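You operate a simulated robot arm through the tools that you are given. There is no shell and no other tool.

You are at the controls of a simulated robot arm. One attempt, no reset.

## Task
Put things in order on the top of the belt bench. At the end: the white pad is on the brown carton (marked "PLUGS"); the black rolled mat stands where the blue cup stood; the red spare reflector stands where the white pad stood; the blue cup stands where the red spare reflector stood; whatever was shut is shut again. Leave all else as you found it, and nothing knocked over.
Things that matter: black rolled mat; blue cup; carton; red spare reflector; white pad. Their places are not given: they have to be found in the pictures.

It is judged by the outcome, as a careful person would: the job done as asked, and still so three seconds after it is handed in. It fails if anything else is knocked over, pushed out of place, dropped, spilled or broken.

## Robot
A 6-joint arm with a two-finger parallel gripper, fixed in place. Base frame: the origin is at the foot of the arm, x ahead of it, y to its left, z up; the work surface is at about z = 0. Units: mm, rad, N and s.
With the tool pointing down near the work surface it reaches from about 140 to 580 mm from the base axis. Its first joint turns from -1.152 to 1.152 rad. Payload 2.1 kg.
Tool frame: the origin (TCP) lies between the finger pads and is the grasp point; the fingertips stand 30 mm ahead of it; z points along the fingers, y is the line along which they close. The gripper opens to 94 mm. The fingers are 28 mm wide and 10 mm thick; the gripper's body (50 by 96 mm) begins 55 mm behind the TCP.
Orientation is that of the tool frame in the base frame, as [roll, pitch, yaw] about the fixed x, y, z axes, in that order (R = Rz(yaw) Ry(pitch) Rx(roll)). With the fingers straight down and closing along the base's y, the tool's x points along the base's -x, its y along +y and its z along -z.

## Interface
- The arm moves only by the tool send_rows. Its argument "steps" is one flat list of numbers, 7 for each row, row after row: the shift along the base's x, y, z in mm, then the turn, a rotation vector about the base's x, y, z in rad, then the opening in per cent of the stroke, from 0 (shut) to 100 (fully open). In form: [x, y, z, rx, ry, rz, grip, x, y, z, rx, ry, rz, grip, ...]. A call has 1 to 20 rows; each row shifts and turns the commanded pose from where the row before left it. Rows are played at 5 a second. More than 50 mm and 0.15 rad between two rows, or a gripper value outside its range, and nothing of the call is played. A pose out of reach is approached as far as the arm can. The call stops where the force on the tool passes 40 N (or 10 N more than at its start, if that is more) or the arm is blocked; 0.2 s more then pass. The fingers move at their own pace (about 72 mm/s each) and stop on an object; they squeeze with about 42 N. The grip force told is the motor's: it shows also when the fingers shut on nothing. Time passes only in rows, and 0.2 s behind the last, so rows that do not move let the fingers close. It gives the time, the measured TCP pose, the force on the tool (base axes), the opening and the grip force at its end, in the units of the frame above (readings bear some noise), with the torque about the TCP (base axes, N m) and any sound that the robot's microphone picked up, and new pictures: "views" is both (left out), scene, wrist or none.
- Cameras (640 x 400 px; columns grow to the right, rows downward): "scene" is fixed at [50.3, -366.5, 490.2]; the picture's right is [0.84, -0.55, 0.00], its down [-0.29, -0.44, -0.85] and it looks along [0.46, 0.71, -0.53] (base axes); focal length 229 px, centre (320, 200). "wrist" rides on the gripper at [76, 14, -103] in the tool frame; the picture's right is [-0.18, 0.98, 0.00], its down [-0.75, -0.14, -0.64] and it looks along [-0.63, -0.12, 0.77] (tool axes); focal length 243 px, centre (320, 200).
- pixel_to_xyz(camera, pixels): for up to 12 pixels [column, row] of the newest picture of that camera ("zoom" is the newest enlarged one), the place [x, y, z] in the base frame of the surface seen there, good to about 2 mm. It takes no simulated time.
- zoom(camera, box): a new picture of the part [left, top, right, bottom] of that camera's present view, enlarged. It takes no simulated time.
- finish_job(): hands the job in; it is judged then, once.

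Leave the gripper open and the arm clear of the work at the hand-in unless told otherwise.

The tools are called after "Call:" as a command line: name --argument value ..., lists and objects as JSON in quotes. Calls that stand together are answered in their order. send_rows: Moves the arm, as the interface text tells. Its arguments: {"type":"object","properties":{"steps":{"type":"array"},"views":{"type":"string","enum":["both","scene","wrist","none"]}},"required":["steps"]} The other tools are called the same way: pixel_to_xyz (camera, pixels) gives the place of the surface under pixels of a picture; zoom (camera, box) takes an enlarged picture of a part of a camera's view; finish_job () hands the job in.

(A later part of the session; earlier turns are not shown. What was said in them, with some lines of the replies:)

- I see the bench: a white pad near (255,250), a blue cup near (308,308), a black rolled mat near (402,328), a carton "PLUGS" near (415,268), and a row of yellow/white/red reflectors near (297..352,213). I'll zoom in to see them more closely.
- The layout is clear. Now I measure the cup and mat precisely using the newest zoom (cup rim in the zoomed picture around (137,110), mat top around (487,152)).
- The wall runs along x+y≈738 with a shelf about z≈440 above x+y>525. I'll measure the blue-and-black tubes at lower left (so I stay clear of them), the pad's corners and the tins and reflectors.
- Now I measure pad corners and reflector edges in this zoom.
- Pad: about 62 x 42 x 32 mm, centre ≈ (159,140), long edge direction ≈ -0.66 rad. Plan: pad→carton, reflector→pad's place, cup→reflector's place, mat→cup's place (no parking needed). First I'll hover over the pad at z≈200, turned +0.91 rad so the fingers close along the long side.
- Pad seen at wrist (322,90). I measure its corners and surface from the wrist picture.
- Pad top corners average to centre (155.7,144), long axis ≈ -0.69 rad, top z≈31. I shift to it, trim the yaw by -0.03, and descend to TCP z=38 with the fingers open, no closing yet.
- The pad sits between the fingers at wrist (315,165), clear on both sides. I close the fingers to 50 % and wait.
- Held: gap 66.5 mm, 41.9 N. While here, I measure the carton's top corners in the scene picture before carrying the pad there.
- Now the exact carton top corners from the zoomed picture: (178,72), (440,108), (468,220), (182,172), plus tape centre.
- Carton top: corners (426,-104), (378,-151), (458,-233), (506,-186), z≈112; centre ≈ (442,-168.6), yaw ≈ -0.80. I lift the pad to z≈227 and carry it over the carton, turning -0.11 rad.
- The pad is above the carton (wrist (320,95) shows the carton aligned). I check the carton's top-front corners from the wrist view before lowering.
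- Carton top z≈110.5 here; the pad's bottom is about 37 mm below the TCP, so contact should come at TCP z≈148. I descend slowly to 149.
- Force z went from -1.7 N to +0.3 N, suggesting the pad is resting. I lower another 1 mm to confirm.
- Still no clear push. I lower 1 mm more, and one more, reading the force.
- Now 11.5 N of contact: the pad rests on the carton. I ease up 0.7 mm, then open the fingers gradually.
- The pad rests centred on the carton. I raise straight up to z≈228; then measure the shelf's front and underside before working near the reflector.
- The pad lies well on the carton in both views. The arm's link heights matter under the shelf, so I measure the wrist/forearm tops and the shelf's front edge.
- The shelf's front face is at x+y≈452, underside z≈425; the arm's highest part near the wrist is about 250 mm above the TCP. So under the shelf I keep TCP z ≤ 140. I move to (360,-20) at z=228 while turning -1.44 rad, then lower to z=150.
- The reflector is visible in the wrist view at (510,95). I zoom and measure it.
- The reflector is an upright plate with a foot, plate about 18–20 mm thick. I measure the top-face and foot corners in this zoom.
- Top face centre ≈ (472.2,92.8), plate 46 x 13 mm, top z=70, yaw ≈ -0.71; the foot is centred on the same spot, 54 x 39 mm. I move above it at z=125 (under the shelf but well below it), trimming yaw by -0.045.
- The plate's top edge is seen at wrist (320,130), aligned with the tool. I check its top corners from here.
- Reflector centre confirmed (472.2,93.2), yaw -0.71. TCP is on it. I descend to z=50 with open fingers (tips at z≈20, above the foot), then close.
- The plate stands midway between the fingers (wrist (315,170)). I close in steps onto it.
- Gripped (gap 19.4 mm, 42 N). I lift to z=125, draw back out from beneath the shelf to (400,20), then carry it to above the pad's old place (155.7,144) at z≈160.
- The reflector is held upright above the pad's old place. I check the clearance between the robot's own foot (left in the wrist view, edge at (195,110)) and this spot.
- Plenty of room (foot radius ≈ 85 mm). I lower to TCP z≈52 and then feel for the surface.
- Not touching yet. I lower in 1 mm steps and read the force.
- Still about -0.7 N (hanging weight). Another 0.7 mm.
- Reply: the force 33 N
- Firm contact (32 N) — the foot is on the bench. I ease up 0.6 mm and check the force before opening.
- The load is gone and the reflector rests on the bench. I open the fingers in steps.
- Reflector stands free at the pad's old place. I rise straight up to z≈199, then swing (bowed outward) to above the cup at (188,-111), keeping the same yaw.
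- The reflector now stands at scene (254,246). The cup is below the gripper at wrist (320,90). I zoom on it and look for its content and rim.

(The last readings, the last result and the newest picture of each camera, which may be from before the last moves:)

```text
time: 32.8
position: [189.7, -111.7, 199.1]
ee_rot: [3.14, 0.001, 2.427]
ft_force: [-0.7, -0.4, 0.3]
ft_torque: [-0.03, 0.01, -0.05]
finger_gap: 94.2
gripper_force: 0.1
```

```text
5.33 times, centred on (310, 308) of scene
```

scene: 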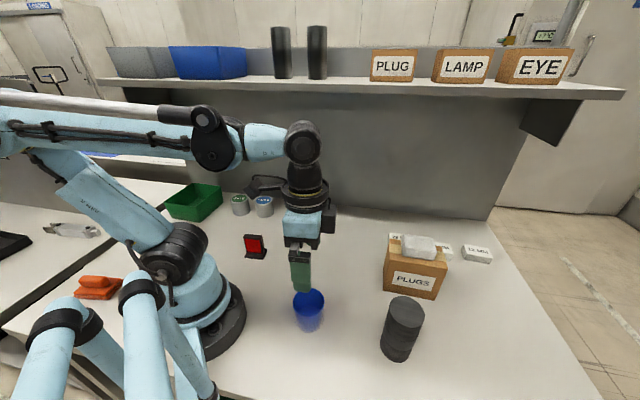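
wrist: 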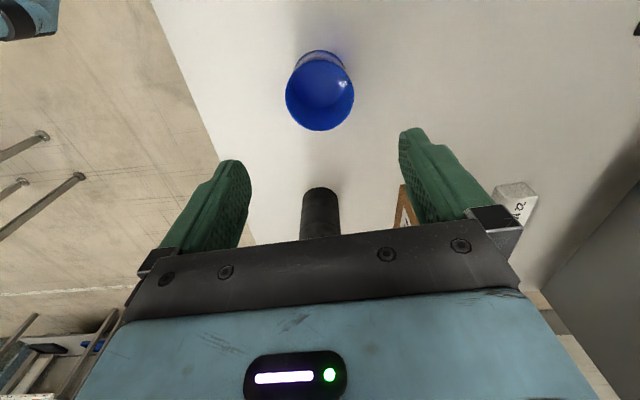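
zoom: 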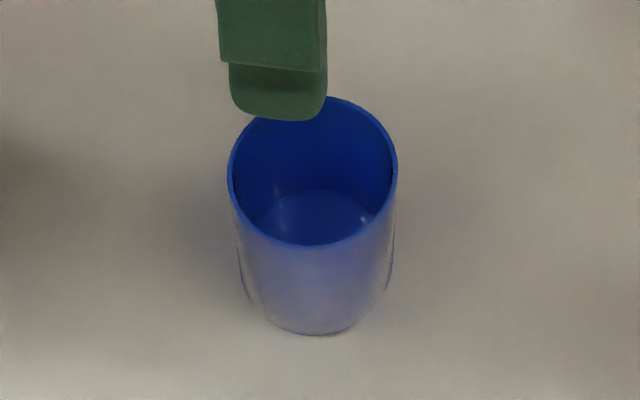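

The cup is glossy, upright and seems empty. I measure the rim points in the wrist zoom: (207,220), (432,210), (320,100), (318,336) — zoom was last on scene, so I use the wrist pixels.

Call:
pixel_to_xyz --camera "wrist" --pixels '[[286, 96], [353, 94], [320, 61], [319, 130], [296, 72], [345, 72], [295, 120], [344, 118], [320, 95], [306, 56], [335, 56], [320, 50]]'

```text
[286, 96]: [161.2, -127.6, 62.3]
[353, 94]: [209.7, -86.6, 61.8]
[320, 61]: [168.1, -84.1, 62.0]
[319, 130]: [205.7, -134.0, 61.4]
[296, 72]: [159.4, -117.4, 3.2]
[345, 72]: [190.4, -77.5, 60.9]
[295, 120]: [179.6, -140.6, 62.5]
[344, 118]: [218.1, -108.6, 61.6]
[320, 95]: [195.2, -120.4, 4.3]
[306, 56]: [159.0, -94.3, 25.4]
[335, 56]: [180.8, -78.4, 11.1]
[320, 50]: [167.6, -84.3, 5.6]
```

Cup rim: centre ≈ (187,-110), diameter ≈ 64, top z≈63; inside floor z≈4, so it is empty. I descend to TCP z=42 with open fingers.

Call:
send_rows --steps '[-0.8, 1, -40, 0, 0, 0, 100, 0, 0, -40, 0, 0, 0, 100, 0, 0, -35, 0, 0, 0, 100, 0, 0, -25, 0, 0, 0, 100, 0, 0, -12, 0, 0, 0, 100, 0, 0, -5.4, 0, 0, 0, 100, 0, 0, 0, 0, 0, 0, 100]'

```text
time: 34.4
position: [186.3, -109.5, 41.6]
ee_rot: [3.139, 0.002, 2.425]
ft_force: [-0.2, 0.4, -1.0]
ft_torque: [0.01, 0.01, 0.0]
finger_gap: 94.0
gripper_force: 0.1
```

scene: 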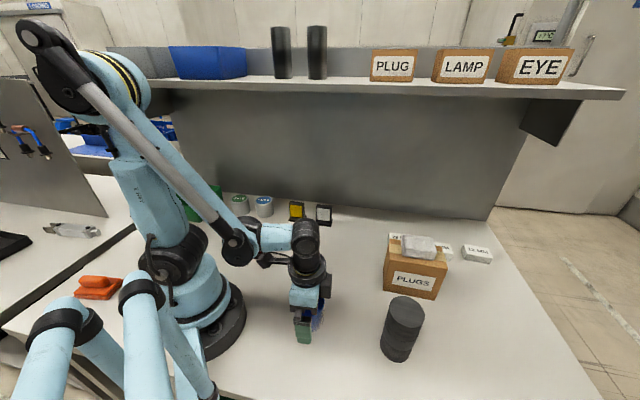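
wrist: 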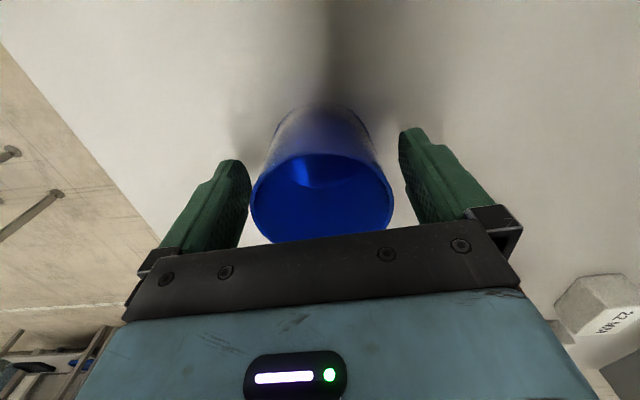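

The cup stands between the fingers (wrist (320,195)). I close gently in small steps.

Call:
send_rows --steps '[0, 0, 0, 0, 0, 0, 85, 0, 0, 0, 0, 0, 0, 77, 0, 0, 0, 0, 0, 0, 73, 0, 0, 0, 0, 0, 0, 70, 0, 0, 0, 0, 0, 0, 67, 0, 0, 0, 0, 0, 0, 63, 0, 0, 0, 0, 0, 0, 58, 0, 0, 0, 0, 0, 0, 58]' --views "wrist"

```text
time: 36.2
position: [186.0, -110.7, 41.6]
ee_rot: [3.14, 0.001, 2.426]
ft_force: [-0.1, 0.1, 3.2]
ft_torque: [0.02, -0.01, 0.01]
finger_gap: 63.6
gripper_force: 41.8
```

wrist: 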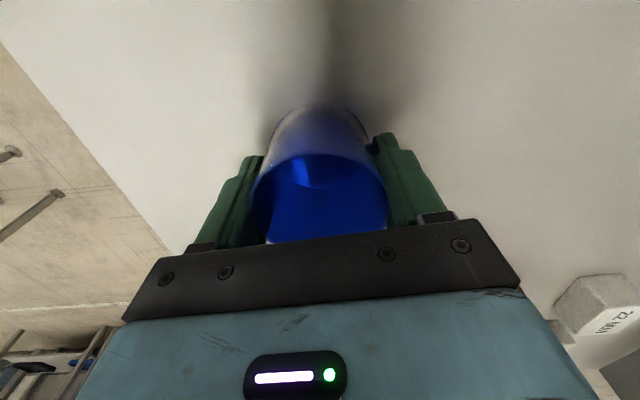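

Held, gap 63.6 mm. I lift 30 mm slowly and check that the cup comes along without slipping.

Call:
send_rows --steps '[0, 0, 5, 0, 0, 0, 58, 0, 0, 10, 0, 0, 0, 58, 0, 0, 15, 0, 0, 0, 58, 0, 0, 0, 0, 0, 0, 58]'

```text
time: 37.2
position: [187.2, -111.4, 71.9]
ee_rot: [3.138, 0.002, 2.424]
ft_force: [-0.8, -0.3, -0.2]
ft_torque: [-0.01, 0.02, -0.01]
finger_gap: 63.6
gripper_force: 42.3
```

scene: 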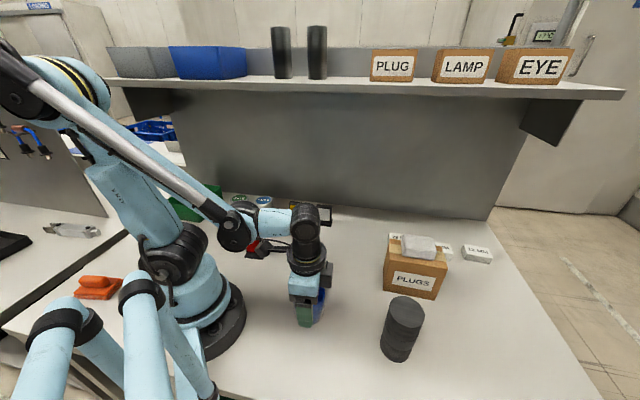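
wrist: 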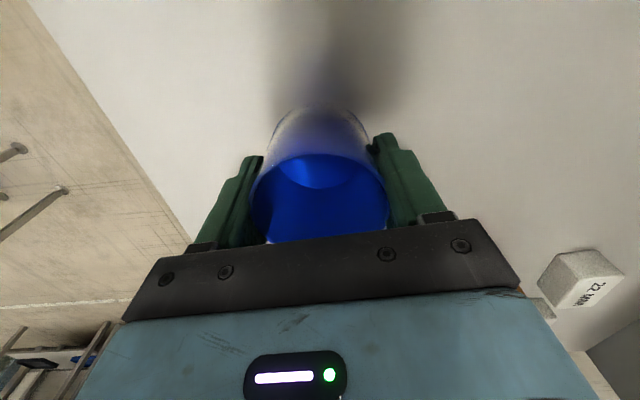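

The cup is firmly held. I lift to z=120, go via (360,-20) and then in to (472.2,93.2) at that height.

Call:
send_rows --steps '[0, 0, 24, 0, 0, 0, 58, 0, 0, 24, 0, 0, 0, 58, 28.8, 15, 0, 0, 0, 0, 58, 28.8, 15, 0, 0, 0, 0, 58, 28.8, 15, 0, 0, 0, 0, 58, 28.8, 15, 0, 0, 0, 0, 58, 28.8, 15, 0, 0, 0, 0, 58, 28.8, 15, 0, 0, 0, 0, 58, 22.44, 22.64, 0, 0, 0, 0, 58, 22.44, 22.64, 0, 0, 0, 0, 58, 22.44, 22.64, 0, 0, 0, 0, 58, 22.44, 22.64, 0, 0, 0, 0, 58, 22.44, 22.64, 0, 0, 0, 0, 58, 0, 0, 0, 0, 0, 0, 58]'

```text
time: 40.2
position: [472.1, 93.6, 120.2]
ee_rot: [3.139, 0.002, 2.426]
ft_force: [0.1, -0.4, -0.5]
ft_torque: [0.0, -0.02, 0.01]
finger_gap: 63.7
gripper_force: 41.9
```

scene: 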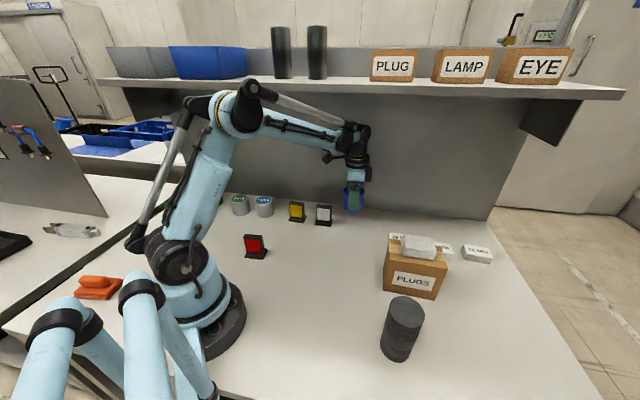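
wrist: 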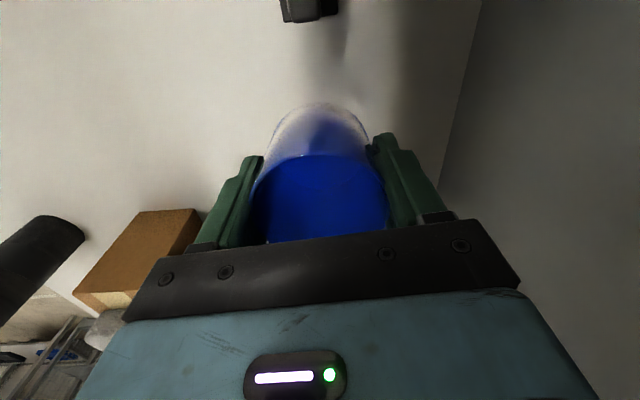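

The cup is over the reflector's old place, with ample room to the white reflector (wrist top (310,10)). I lower to TCP z≈43.5.

Call:
send_rows --steps '[0, 0, -25, 0, 0, 0, 58, 0, 0, -20, 0, 0, 0, 58, 0, 0, -15, 0, 0, 0, 58, 0, 0, -10, 0, 0, 0, 58, 0, 0, -4.5, 0, 0, 0, 58, 0, 0, -2, 0, 0, 0, 58, 0, 0, 0, 0, 0, 0, 58]'

```text
time: 41.8
position: [473.2, 91.7, 43.2]
ee_rot: [3.14, 0.001, 2.427]
ft_force: [-0.1, -0.7, -0.3]
ft_torque: [-0.01, -0.03, -0.02]
finger_gap: 63.3
gripper_force: 42.5
```

scene: 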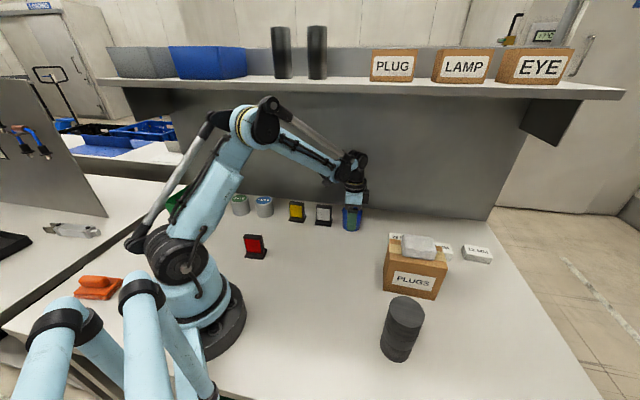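
wrist: 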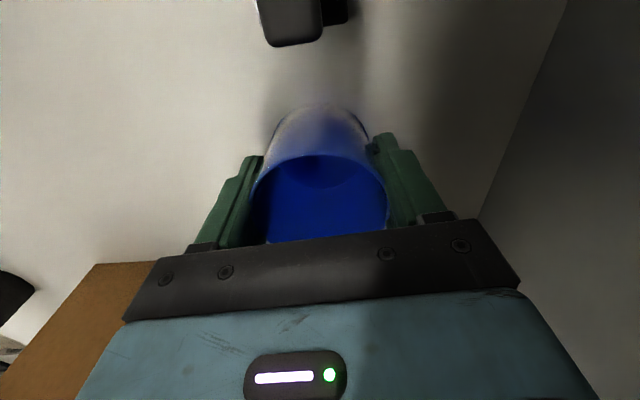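

No contact yet. Small steps down, reading the force.

Call:
send_rows --steps '[0, 0, -0.7, 0, 0, 0, 58, 0, 0, -0.6, 0, 0, 0, 58, 0, 0, 0, 0, 0, 0, 58]' --views "none"

```text
time: 42.6
position: [471.2, 92.7, 41.8]
ee_rot: [3.14, 0.002, 2.428]
ft_force: [-0.3, 1.0, -0.1]
ft_torque: [0.02, 0.01, -0.02]
finger_gap: 63.4
gripper_force: 41.3
```

Call:
send_rows --steps '[0, 0, -0.6, 0, 0, 0, 58, 0, 0, 0, 0, 0, 0, 58]' --views "none"

```text
time: 43.2
position: [472.6, 92.9, 41.3]
ee_rot: [-3.14, 0.002, 2.426]
ft_force: [-0.6, -0.3, 13.0]
ft_torque: [-0.05, 0.04, -0.02]
finger_gap: 63.7
gripper_force: 42.6
```

Contact (13 N) — the cup stands on the bench. I ease up 0.5 mm and open the fingers in steps.

Call:
send_rows --steps '[0, 0, 0.5, 0, 0, 0, 58, 0, 0, 0, 0, 0, 0, 69, 0, 0, 0, 0, 0, 0, 73, 0, 0, 0, 0, 0, 0, 80, 0, 0, 0, 0, 0, 0, 90, 0, 0, 0, 0, 0, 0, 100, 0, 0, 0, 0, 0, 0, 100]' --views "wrist"

```text
time: 44.8
position: [472.8, 93.0, 41.3]
ee_rot: [3.14, 0.002, 2.427]
ft_force: [-0.3, 0.0, -0.1]
ft_torque: [0.01, -0.02, -0.03]
finger_gap: 94.0
gripper_force: 0.0
```

wrist: 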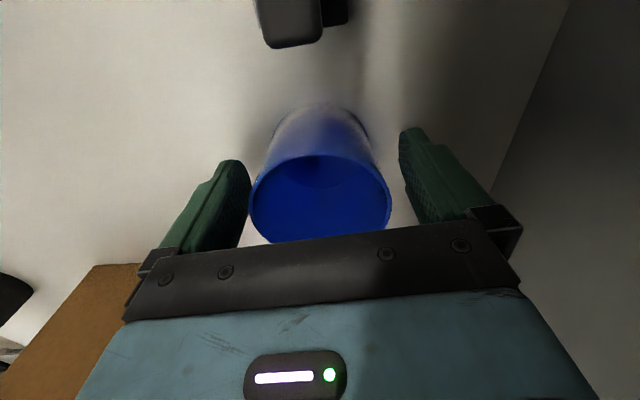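

The cup stands free. I rise to z=122, back out from beneath the shelf to (360,-20), rise to 230 and go over the mat at (303,-253).

Call:
send_rows --steps '[0, 0, 40, 0, 0, 0, 100, 0, 0, 40, 0, 0, 0, 100, -28.05, -28.3, 0, 0, 0, 0, 100, -28.05, -28.3, 0, 0, 0, 0, 100, -28.05, -28.3, 0, 0, 0, 0, 100, -28.05, -28.3, 0, 0, 0, 0, 100, 0, 0, 36, 0, 0, 0, 100, 0, 0, 36, 0, 0, 0, 100, 0, 0, 36, 0, 0, 0, 100, -9.5, -38.8, 0, 0, 0, 0, 100, -9.5, -38.8, 0, 0, 0, 0, 100, -9.5, -38.8, 0, 0, 0, 0, 100, -9.5, -38.8, 0, 0, 0, 0, 100, -9.5, -38.8, 0, 0, 0, 0, 100, -9.5, -38.8, 0, 0, 0, 0, 100, 0, 0, 0, 0, 0, 0, 100]'

```text
time: 48.2
position: [301.9, -254.6, 228.8]
ee_rot: [3.138, 0.001, 2.427]
ft_force: [0.7, -0.2, -0.6]
ft_torque: [-0.03, 0.03, 0.0]
finger_gap: 94.2
gripper_force: 0.0
```

scene: 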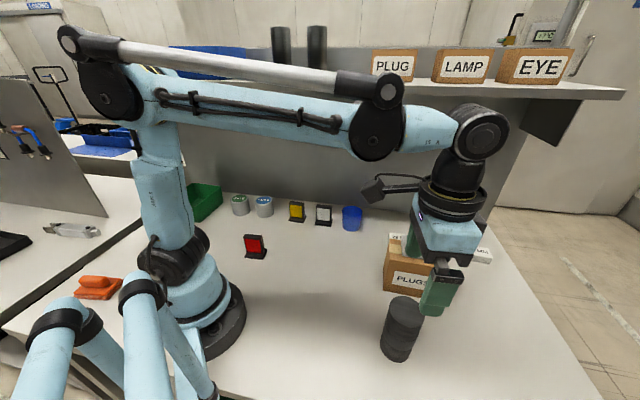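
wrist: 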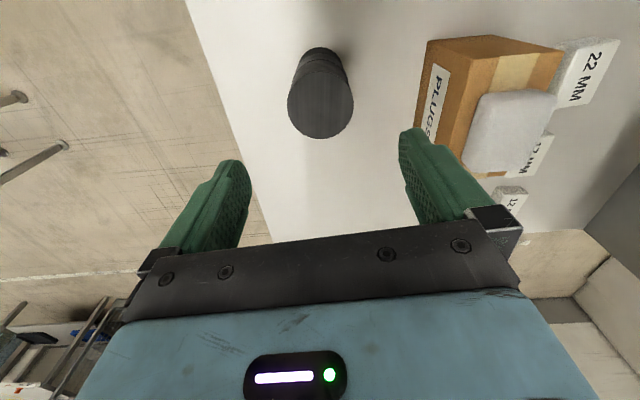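

The mat is below at wrist (320,100). I measure its top rim and base.

Call:
zoom --camera "wrist" --box '[260, 30, 390, 150]'

Call:
pixel_to_xyz --camera "wrist" --pixels '[[290, 104], [351, 102], [321, 74], [320, 136], [300, 82], [342, 82], [299, 125], [341, 125], [320, 105], [302, 55], [338, 53], [320, 48]]'

```text
3.33 times, centred on (325, 90) of wrist
```

zoom: 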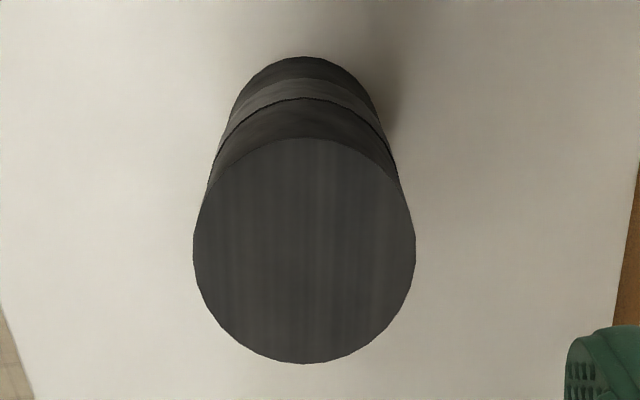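

```text
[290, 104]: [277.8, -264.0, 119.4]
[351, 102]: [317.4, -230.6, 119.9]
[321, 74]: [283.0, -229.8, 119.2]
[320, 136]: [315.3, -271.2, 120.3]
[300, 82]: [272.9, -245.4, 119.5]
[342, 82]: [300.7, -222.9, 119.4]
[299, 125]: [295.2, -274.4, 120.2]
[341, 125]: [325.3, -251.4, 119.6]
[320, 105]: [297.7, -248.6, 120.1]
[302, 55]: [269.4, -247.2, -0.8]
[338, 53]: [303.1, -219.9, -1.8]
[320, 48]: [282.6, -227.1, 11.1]
```

Mat top: centre ≈ (299,-249) by the wrist, (302,-253) by the scene; diameter ≈ 53, top z≈120. I take (299.5,-250), and lower to z=160 first to check the centring.

Call:
send_rows --steps '[-3.5, 2.8, -30, 0, 0, 0, 100, 0, 0, -30, 0, 0, 0, 100, 0, 0, -10, 0, 0, 0, 100, 0, 0, 0, 0, 0, 0, 100]' --views "both"

```text
time: 49.2
position: [299.0, -251.3, 159.7]
ee_rot: [3.139, 0.001, 2.425]
ft_force: [-0.5, -0.4, -0.2]
ft_torque: [-0.02, -0.02, -0.03]
finger_gap: 94.1
gripper_force: 0.1
```

scene: 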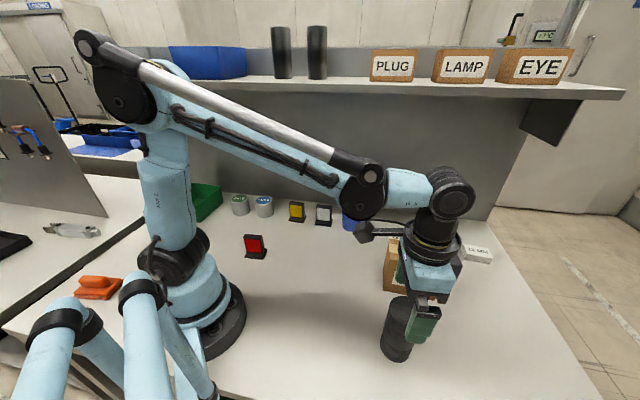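
wrist: 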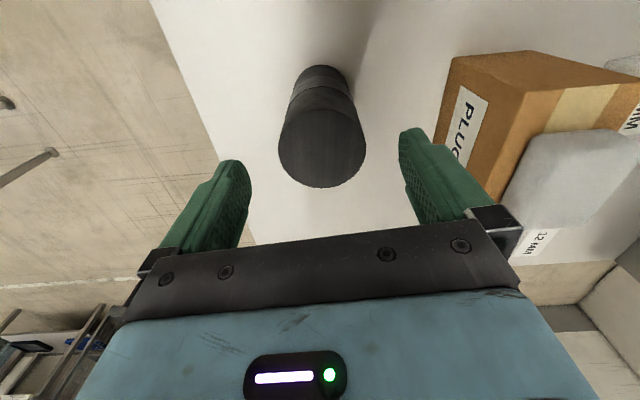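

The mat lies centred between the fingers (wrist (322,145)). I descend to z=78.

Call:
send_rows --steps '[0, 0, -25, 0, 0, 0, 100, 0, 0, -25, 0, 0, 0, 100, 0, 0, -20, 0, 0, 0, 100, 0, 0, -12, 0, 0, 0, 100, 0, 0, 0, 0, 0, 0, 100]'

```text
time: 50.4
position: [299.0, -250.7, 77.1]
ee_rot: [3.14, 0.002, 2.426]
ft_force: [-0.5, 0.3, -0.2]
ft_torque: [0.05, 0.0, -0.03]
finger_gap: 93.8
gripper_force: 0.0
```

scene: 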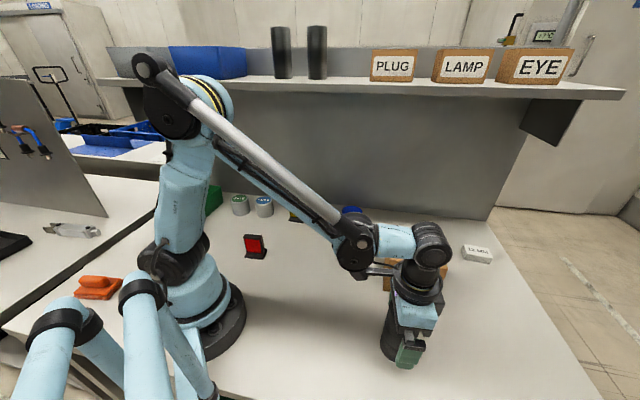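
wrist: 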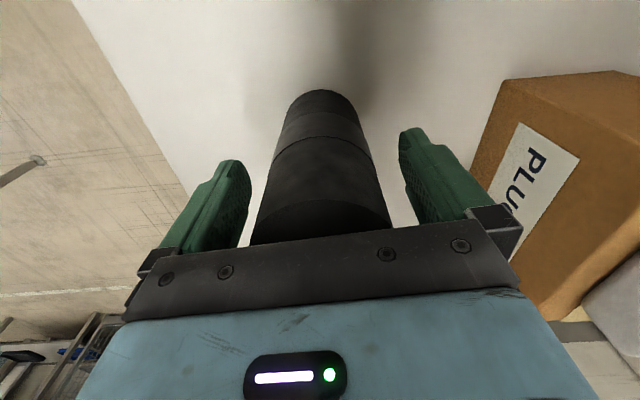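

The mat is between the fingers. I close gently onto it.

Call:
send_rows --steps '[0, 0, 0, 0, 0, 0, 80, 0, 0, 0, 0, 0, 0, 70, 0, 0, 0, 0, 0, 0, 64, 0, 0, 0, 0, 0, 0, 60, 0, 0, 0, 0, 0, 0, 57, 0, 0, 0, 0, 0, 0, 54, 0, 0, 0, 0, 0, 0, 45, 0, 0, 0, 0, 0, 0, 45, 0, 0, 0, 0, 0, 0, 45]' --views "wrist"

```text
time: 52.4
position: [299.2, -250.5, 76.2]
ee_rot: [3.141, 0.0, 2.425]
ft_force: [0.1, -0.7, 0.4]
ft_torque: [0.0, -0.01, 0.01]
finger_gap: 59.0
gripper_force: 42.1
```

wrist: 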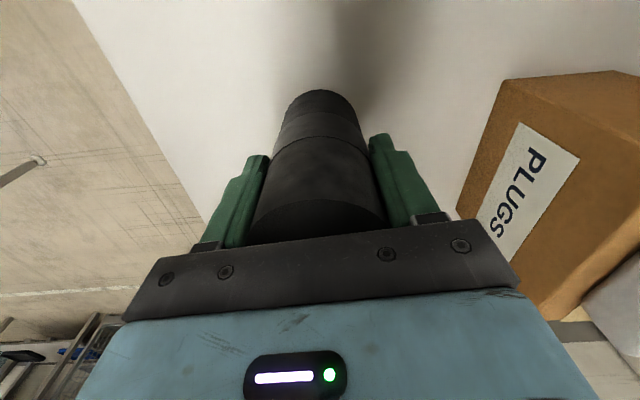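

Gripped: gap 59 mm, 42 N. I lift 40 mm slowly and check that the mat comes along.

Call:
send_rows --steps '[0, 0, 4, 0, 0, 0, 45, 0, 0, 10, 0, 0, 0, 45, 0, 0, 20, 0, 0, 0, 45, 0, 0, 6, 0, 0, 0, 45, 0, 0, 0, 0, 0, 0, 45]'

```text
time: 53.6
position: [299.4, -250.9, 116.7]
ee_rot: [3.141, 0.002, 2.426]
ft_force: [-0.1, 0.9, -2.2]
ft_torque: [0.01, 0.01, 0.0]
finger_gap: 59.1
gripper_force: 41.8
```

scene: 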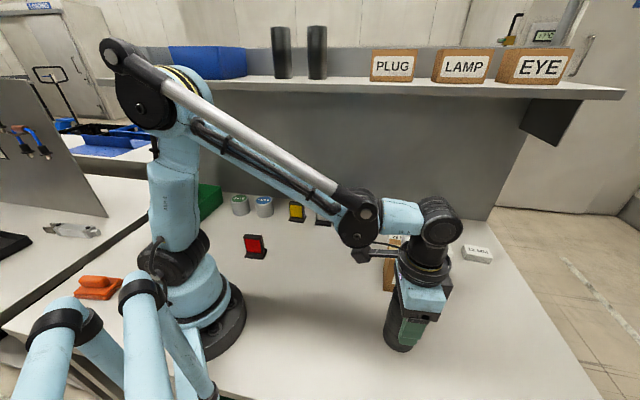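
wrist: 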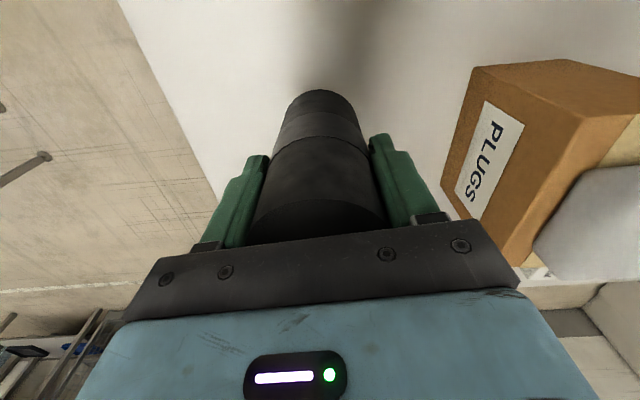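

The mat is held upright. I carry it to the cup's old place (187.2,-110) at z≈138.

Call:
send_rows --steps '[0, 0, 20, 0, 0, 0, 45, -18.72, 23.33, 0, 0, 0, 0, 45, -18.72, 23.33, 0, 0, 0, 0, 45, -18.72, 23.33, 0, 0, 0, 0, 45, -18.72, 23.33, 0, 0, 0, 0, 45, -18.72, 23.34, 0, 0, 0, 0, 45, -18.7, 23.34, 0, 0, 0, 0, 45, 0, 0, 0, 0, 0, 0, 45]'

```text
time: 55.4
position: [187.3, -111.0, 137.2]
ee_rot: [3.14, 0.002, 2.425]
ft_force: [-0.2, 0.4, -2.4]
ft_torque: [0.02, 0.01, 0.0]
finger_gap: 59.1
gripper_force: 42.4
```

scene: 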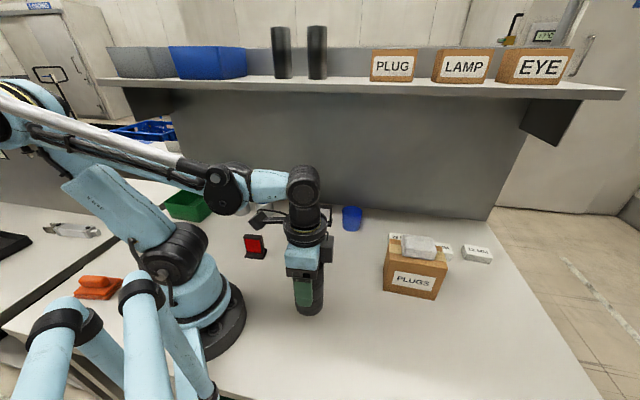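
wrist: 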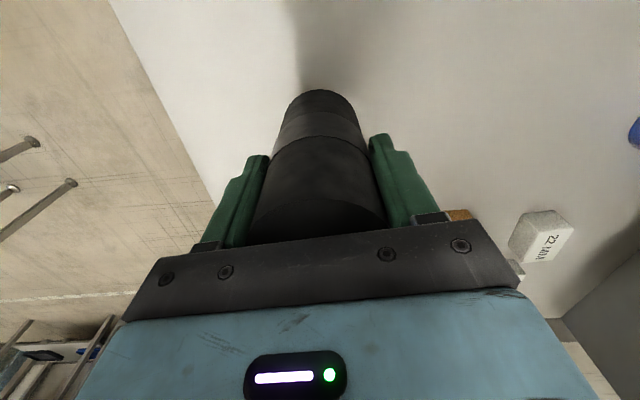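

Above the cup's old place. I lower from 138 to ≈79.5.

Call:
send_rows --steps '[0, 0, -20, 0, 0, 0, 45, 0, 0, -18, 0, 0, 0, 45, 0, 0, -12, 0, 0, 0, 45, 0, 0, -6, 0, 0, 0, 45, 0, 0, -2.5, 0, 0, 0, 45, 0, 0, 0, 0, 0, 0, 45]' --views "scene"

```text
time: 56.8
position: [188.8, -110.4, 79.1]
ee_rot: [3.141, 0.002, 2.425]
ft_force: [0.0, -0.4, -3.0]
ft_torque: [-0.01, 0.01, -0.01]
finger_gap: 58.9
gripper_force: 42.9
```

scene: 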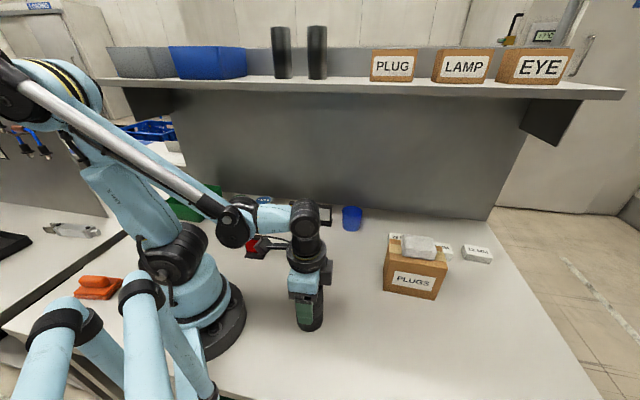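

Fz = -3.0 N: still hanging. Small steps down.

Call:
send_rows --steps '[0, 0, -0.7, 0, 0, 0, 45, 0, 0, -0.6, 0, 0, 0, 45, 0, 0, 0, 0, 0, 0, 45]' --views "none"

```text
time: 57.6
position: [187.0, -111.0, 78.1]
ee_rot: [3.14, 0.002, 2.426]
ft_force: [-0.1, -0.9, -3.6]
ft_torque: [-0.02, -0.02, 0.0]
finger_gap: 59.1
gripper_force: 41.8
```

Call:
send_rows --steps '[0, 0, -0.6, 0, 0, 0, 45, 0, 0, 0, 0, 0, 0, 45]' --views "none"

```text
time: 58.2
position: [186.1, -112.0, 77.2]
ee_rot: [3.14, 0.001, 2.426]
ft_force: [-0.4, -0.5, -2.6]
ft_torque: [0.03, 0.02, -0.03]
finger_gap: 58.9
gripper_force: 42.0
```

Call:
send_rows --steps '[0, 0, -0.6, 0, 0, 0, 45, 0, 0, 0, 0, 0, 0, 45]' --views "none"

```text
time: 58.8
position: [187.4, -110.8, 77.3]
ee_rot: [-3.141, 0.0, 2.425]
ft_force: [-2.5, 1.7, 27.1]
ft_torque: [0.09, 0.39, -0.02]
finger_gap: 59.0
gripper_force: 42.0
```

Contact (27 N): the mat stands on the bench. I ease up 0.4 mm and check.

Call:
send_rows --steps '[0, 0, 0.4, 0, 0, 0, 45, 0, 0, 0, 0, 0, 0, 45]' --views "none"

```text
time: 59.4
position: [186.7, -111.3, 77.4]
ee_rot: [3.14, 0.005, 2.426]
ft_force: [1.1, 0.5, 8.4]
ft_torque: [-0.17, 0.01, -0.01]
finger_gap: 58.8
gripper_force: 42.0
```

Light 8 N support, level. I open the fingers gradually.

Call:
send_rows --steps '[0, 0, 0, 0, 0, 0, 63, 0, 0, 0, 0, 0, 0, 66, 0, 0, 0, 0, 0, 0, 72, 0, 0, 0, 0, 0, 0, 82, 0, 0, 0, 0, 0, 0, 100, 0, 0, 0, 0, 0, 0, 100]' --views "wrist"

```text
time: 60.8
position: [186.9, -110.7, 76.9]
ee_rot: [3.14, 0.002, 2.424]
ft_force: [-0.1, -0.7, -0.3]
ft_torque: [0.02, 0.01, -0.02]
finger_gap: 94.3
gripper_force: 0.1
```

wrist: 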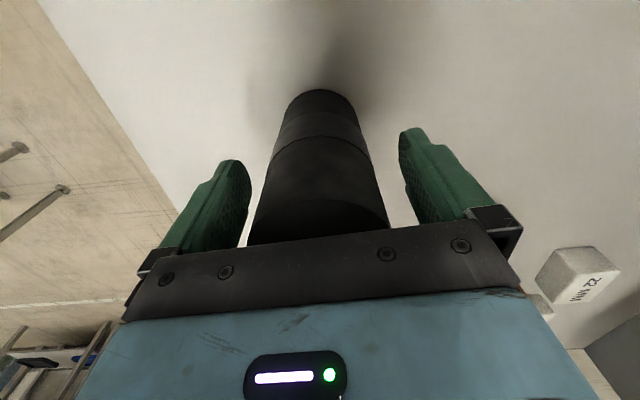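

The mat stands free. I raise the arm straight up, then move back near the start pose, clear of everything, to inspect.

Call:
send_rows --steps '[0, 0, 15, 0, 0, 0, 100, 0, 0, 35, 0, 0, 0, 100, 0, 0, 40, 0, 0, 0, 100, 0, 0, 40, 0, 0, 0, 100, 0, 0, 40, 0, 0, 0, 100, 0, 0, 40, 0, 0, 0, 100, 25, 15, 10, 0, 0, 0.12, 100, 25, 15, 10, 0, 0, 0.12, 100, 25, 15, 10, 0, 0, 0.12, 100, 25, 15, 10, 0, 0, 0.12, 100, 25, 15, 10, 0, 0, 0.12, 100, 25, 15, 10, 0, 0, 0.115, 100, 0, 0, 0, 0, 0, 0, 100, 0, 0, 0, 0, 0, 0, 100]'

```text
time: 63.8
position: [336.9, -21.1, 346.0]
ee_rot: [3.14, 0.002, -3.141]
ft_force: [-0.4, 0.2, 0.2]
ft_torque: [-0.01, 0.01, 0.03]
finger_gap: 93.9
gripper_force: 0.1
```

scene: 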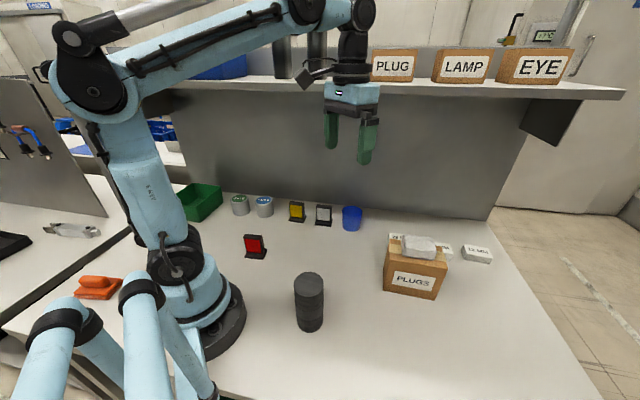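
wrist: 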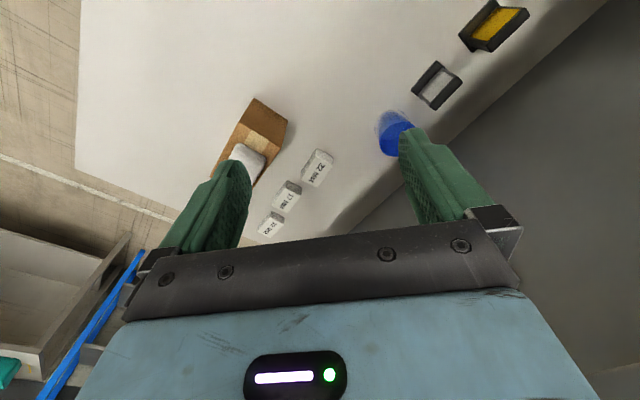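

Everything looks in place. I inspect with zooms and check positions.

Call:
zoom --camera "scene" --box '[220, 180, 380, 280]'

Call:
zoom --camera "scene" --box '[260, 220, 500, 370]'

Call:
pixel_to_xyz --camera "scene" --pixels '[[309, 280], [309, 325], [352, 212], [352, 225], [254, 240], [254, 257], [420, 245], [390, 238], [447, 264], [387, 257], [384, 288], [433, 298]]'

```text
4.00 times, centred on (300, 230) of scene
```

zoom: 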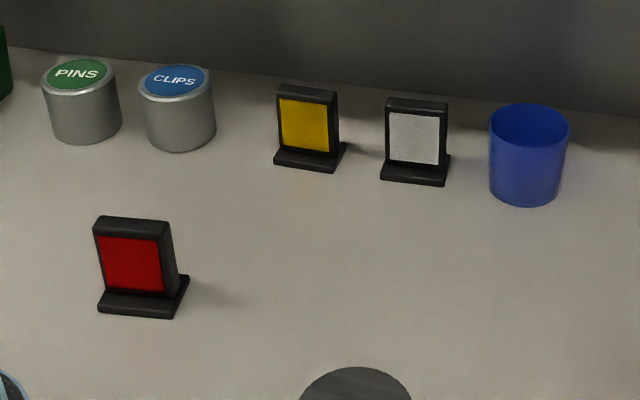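

```text
2.67 times, centred on (380, 295) of scene
```

zoom: 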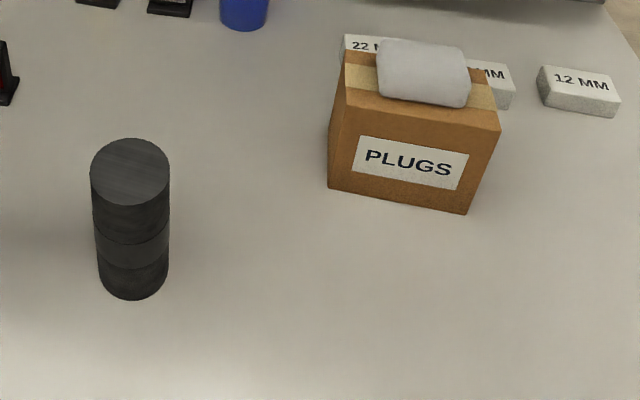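

```text
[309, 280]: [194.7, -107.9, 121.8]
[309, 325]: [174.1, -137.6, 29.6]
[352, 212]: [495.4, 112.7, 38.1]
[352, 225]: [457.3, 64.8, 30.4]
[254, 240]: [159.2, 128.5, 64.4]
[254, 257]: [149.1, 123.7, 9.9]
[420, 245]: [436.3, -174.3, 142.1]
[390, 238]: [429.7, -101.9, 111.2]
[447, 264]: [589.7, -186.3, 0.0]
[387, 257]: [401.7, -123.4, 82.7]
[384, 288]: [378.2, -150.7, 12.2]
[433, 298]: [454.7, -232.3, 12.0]
```

All objects stand upright; carton corners read the same as before ((378,-150), (455,-232)). A last check of mat and cup centres from the rim points.

Call:
pixel_to_xyz --camera "scene" --pixels '[[294, 284], [323.5, 284], [309, 273], [309, 296], [343, 212], [361.5, 213], [352, 206.5], [352, 216]]'

Call:
zoom --camera "scene" --box '[370, 220, 490, 300]'

```text
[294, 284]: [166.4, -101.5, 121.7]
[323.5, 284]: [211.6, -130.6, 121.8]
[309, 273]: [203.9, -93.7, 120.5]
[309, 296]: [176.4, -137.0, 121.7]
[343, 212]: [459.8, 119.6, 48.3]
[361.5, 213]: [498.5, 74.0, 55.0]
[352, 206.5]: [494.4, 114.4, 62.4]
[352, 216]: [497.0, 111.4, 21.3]
```

```text
5.00 times, centred on (430, 260) of scene
```

zoom: 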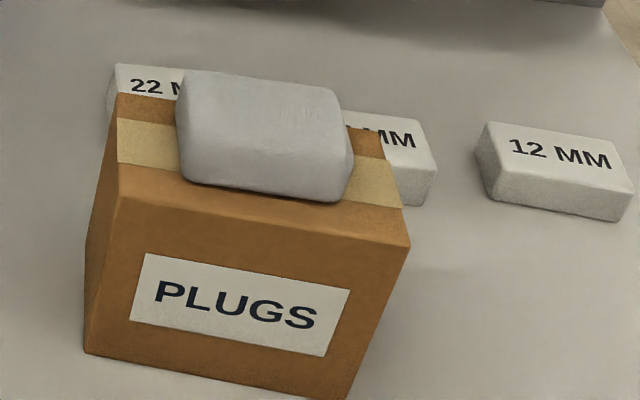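

Final state: the pad is on the "PLUGS" carton. The mat stands at the cup's old place (within a few mm), the red reflector at the pad's old place, and the cup at the reflector's old place. Neighbouring items look undisturbed, and the tins and carton are still shut. The gripper is open and the arm is clear, so I hand the job in.

Call:
finish_job

```text
The job is handed in.
```

The job is handed in, with everything placed as asked and nothing knocked over. The result of the judging has not been shown to me.

- **White pad:** it lies on top of the "PLUGS" carton, close to its centre and lined up with it. The carton's base corners read the same as before.
- **Red spare reflector:** it stands at the pad's old place, facing the way it did before.
- **Blue cup:** it stands upright at the reflector's old place, and I saw no contact with the white reflector beside it. The final picture did not give me clean rim points to measure the cup, so its place rests on where the arm set it down.
- **Black rolled mat:** it stands upright at the cup's old place, to within about 5 mm by the scene camera.

Nothing had to be opened: the carton and the two tins stayed shut throughout. The gripper is open and the arm is back near its starting pose, clear of the bench.
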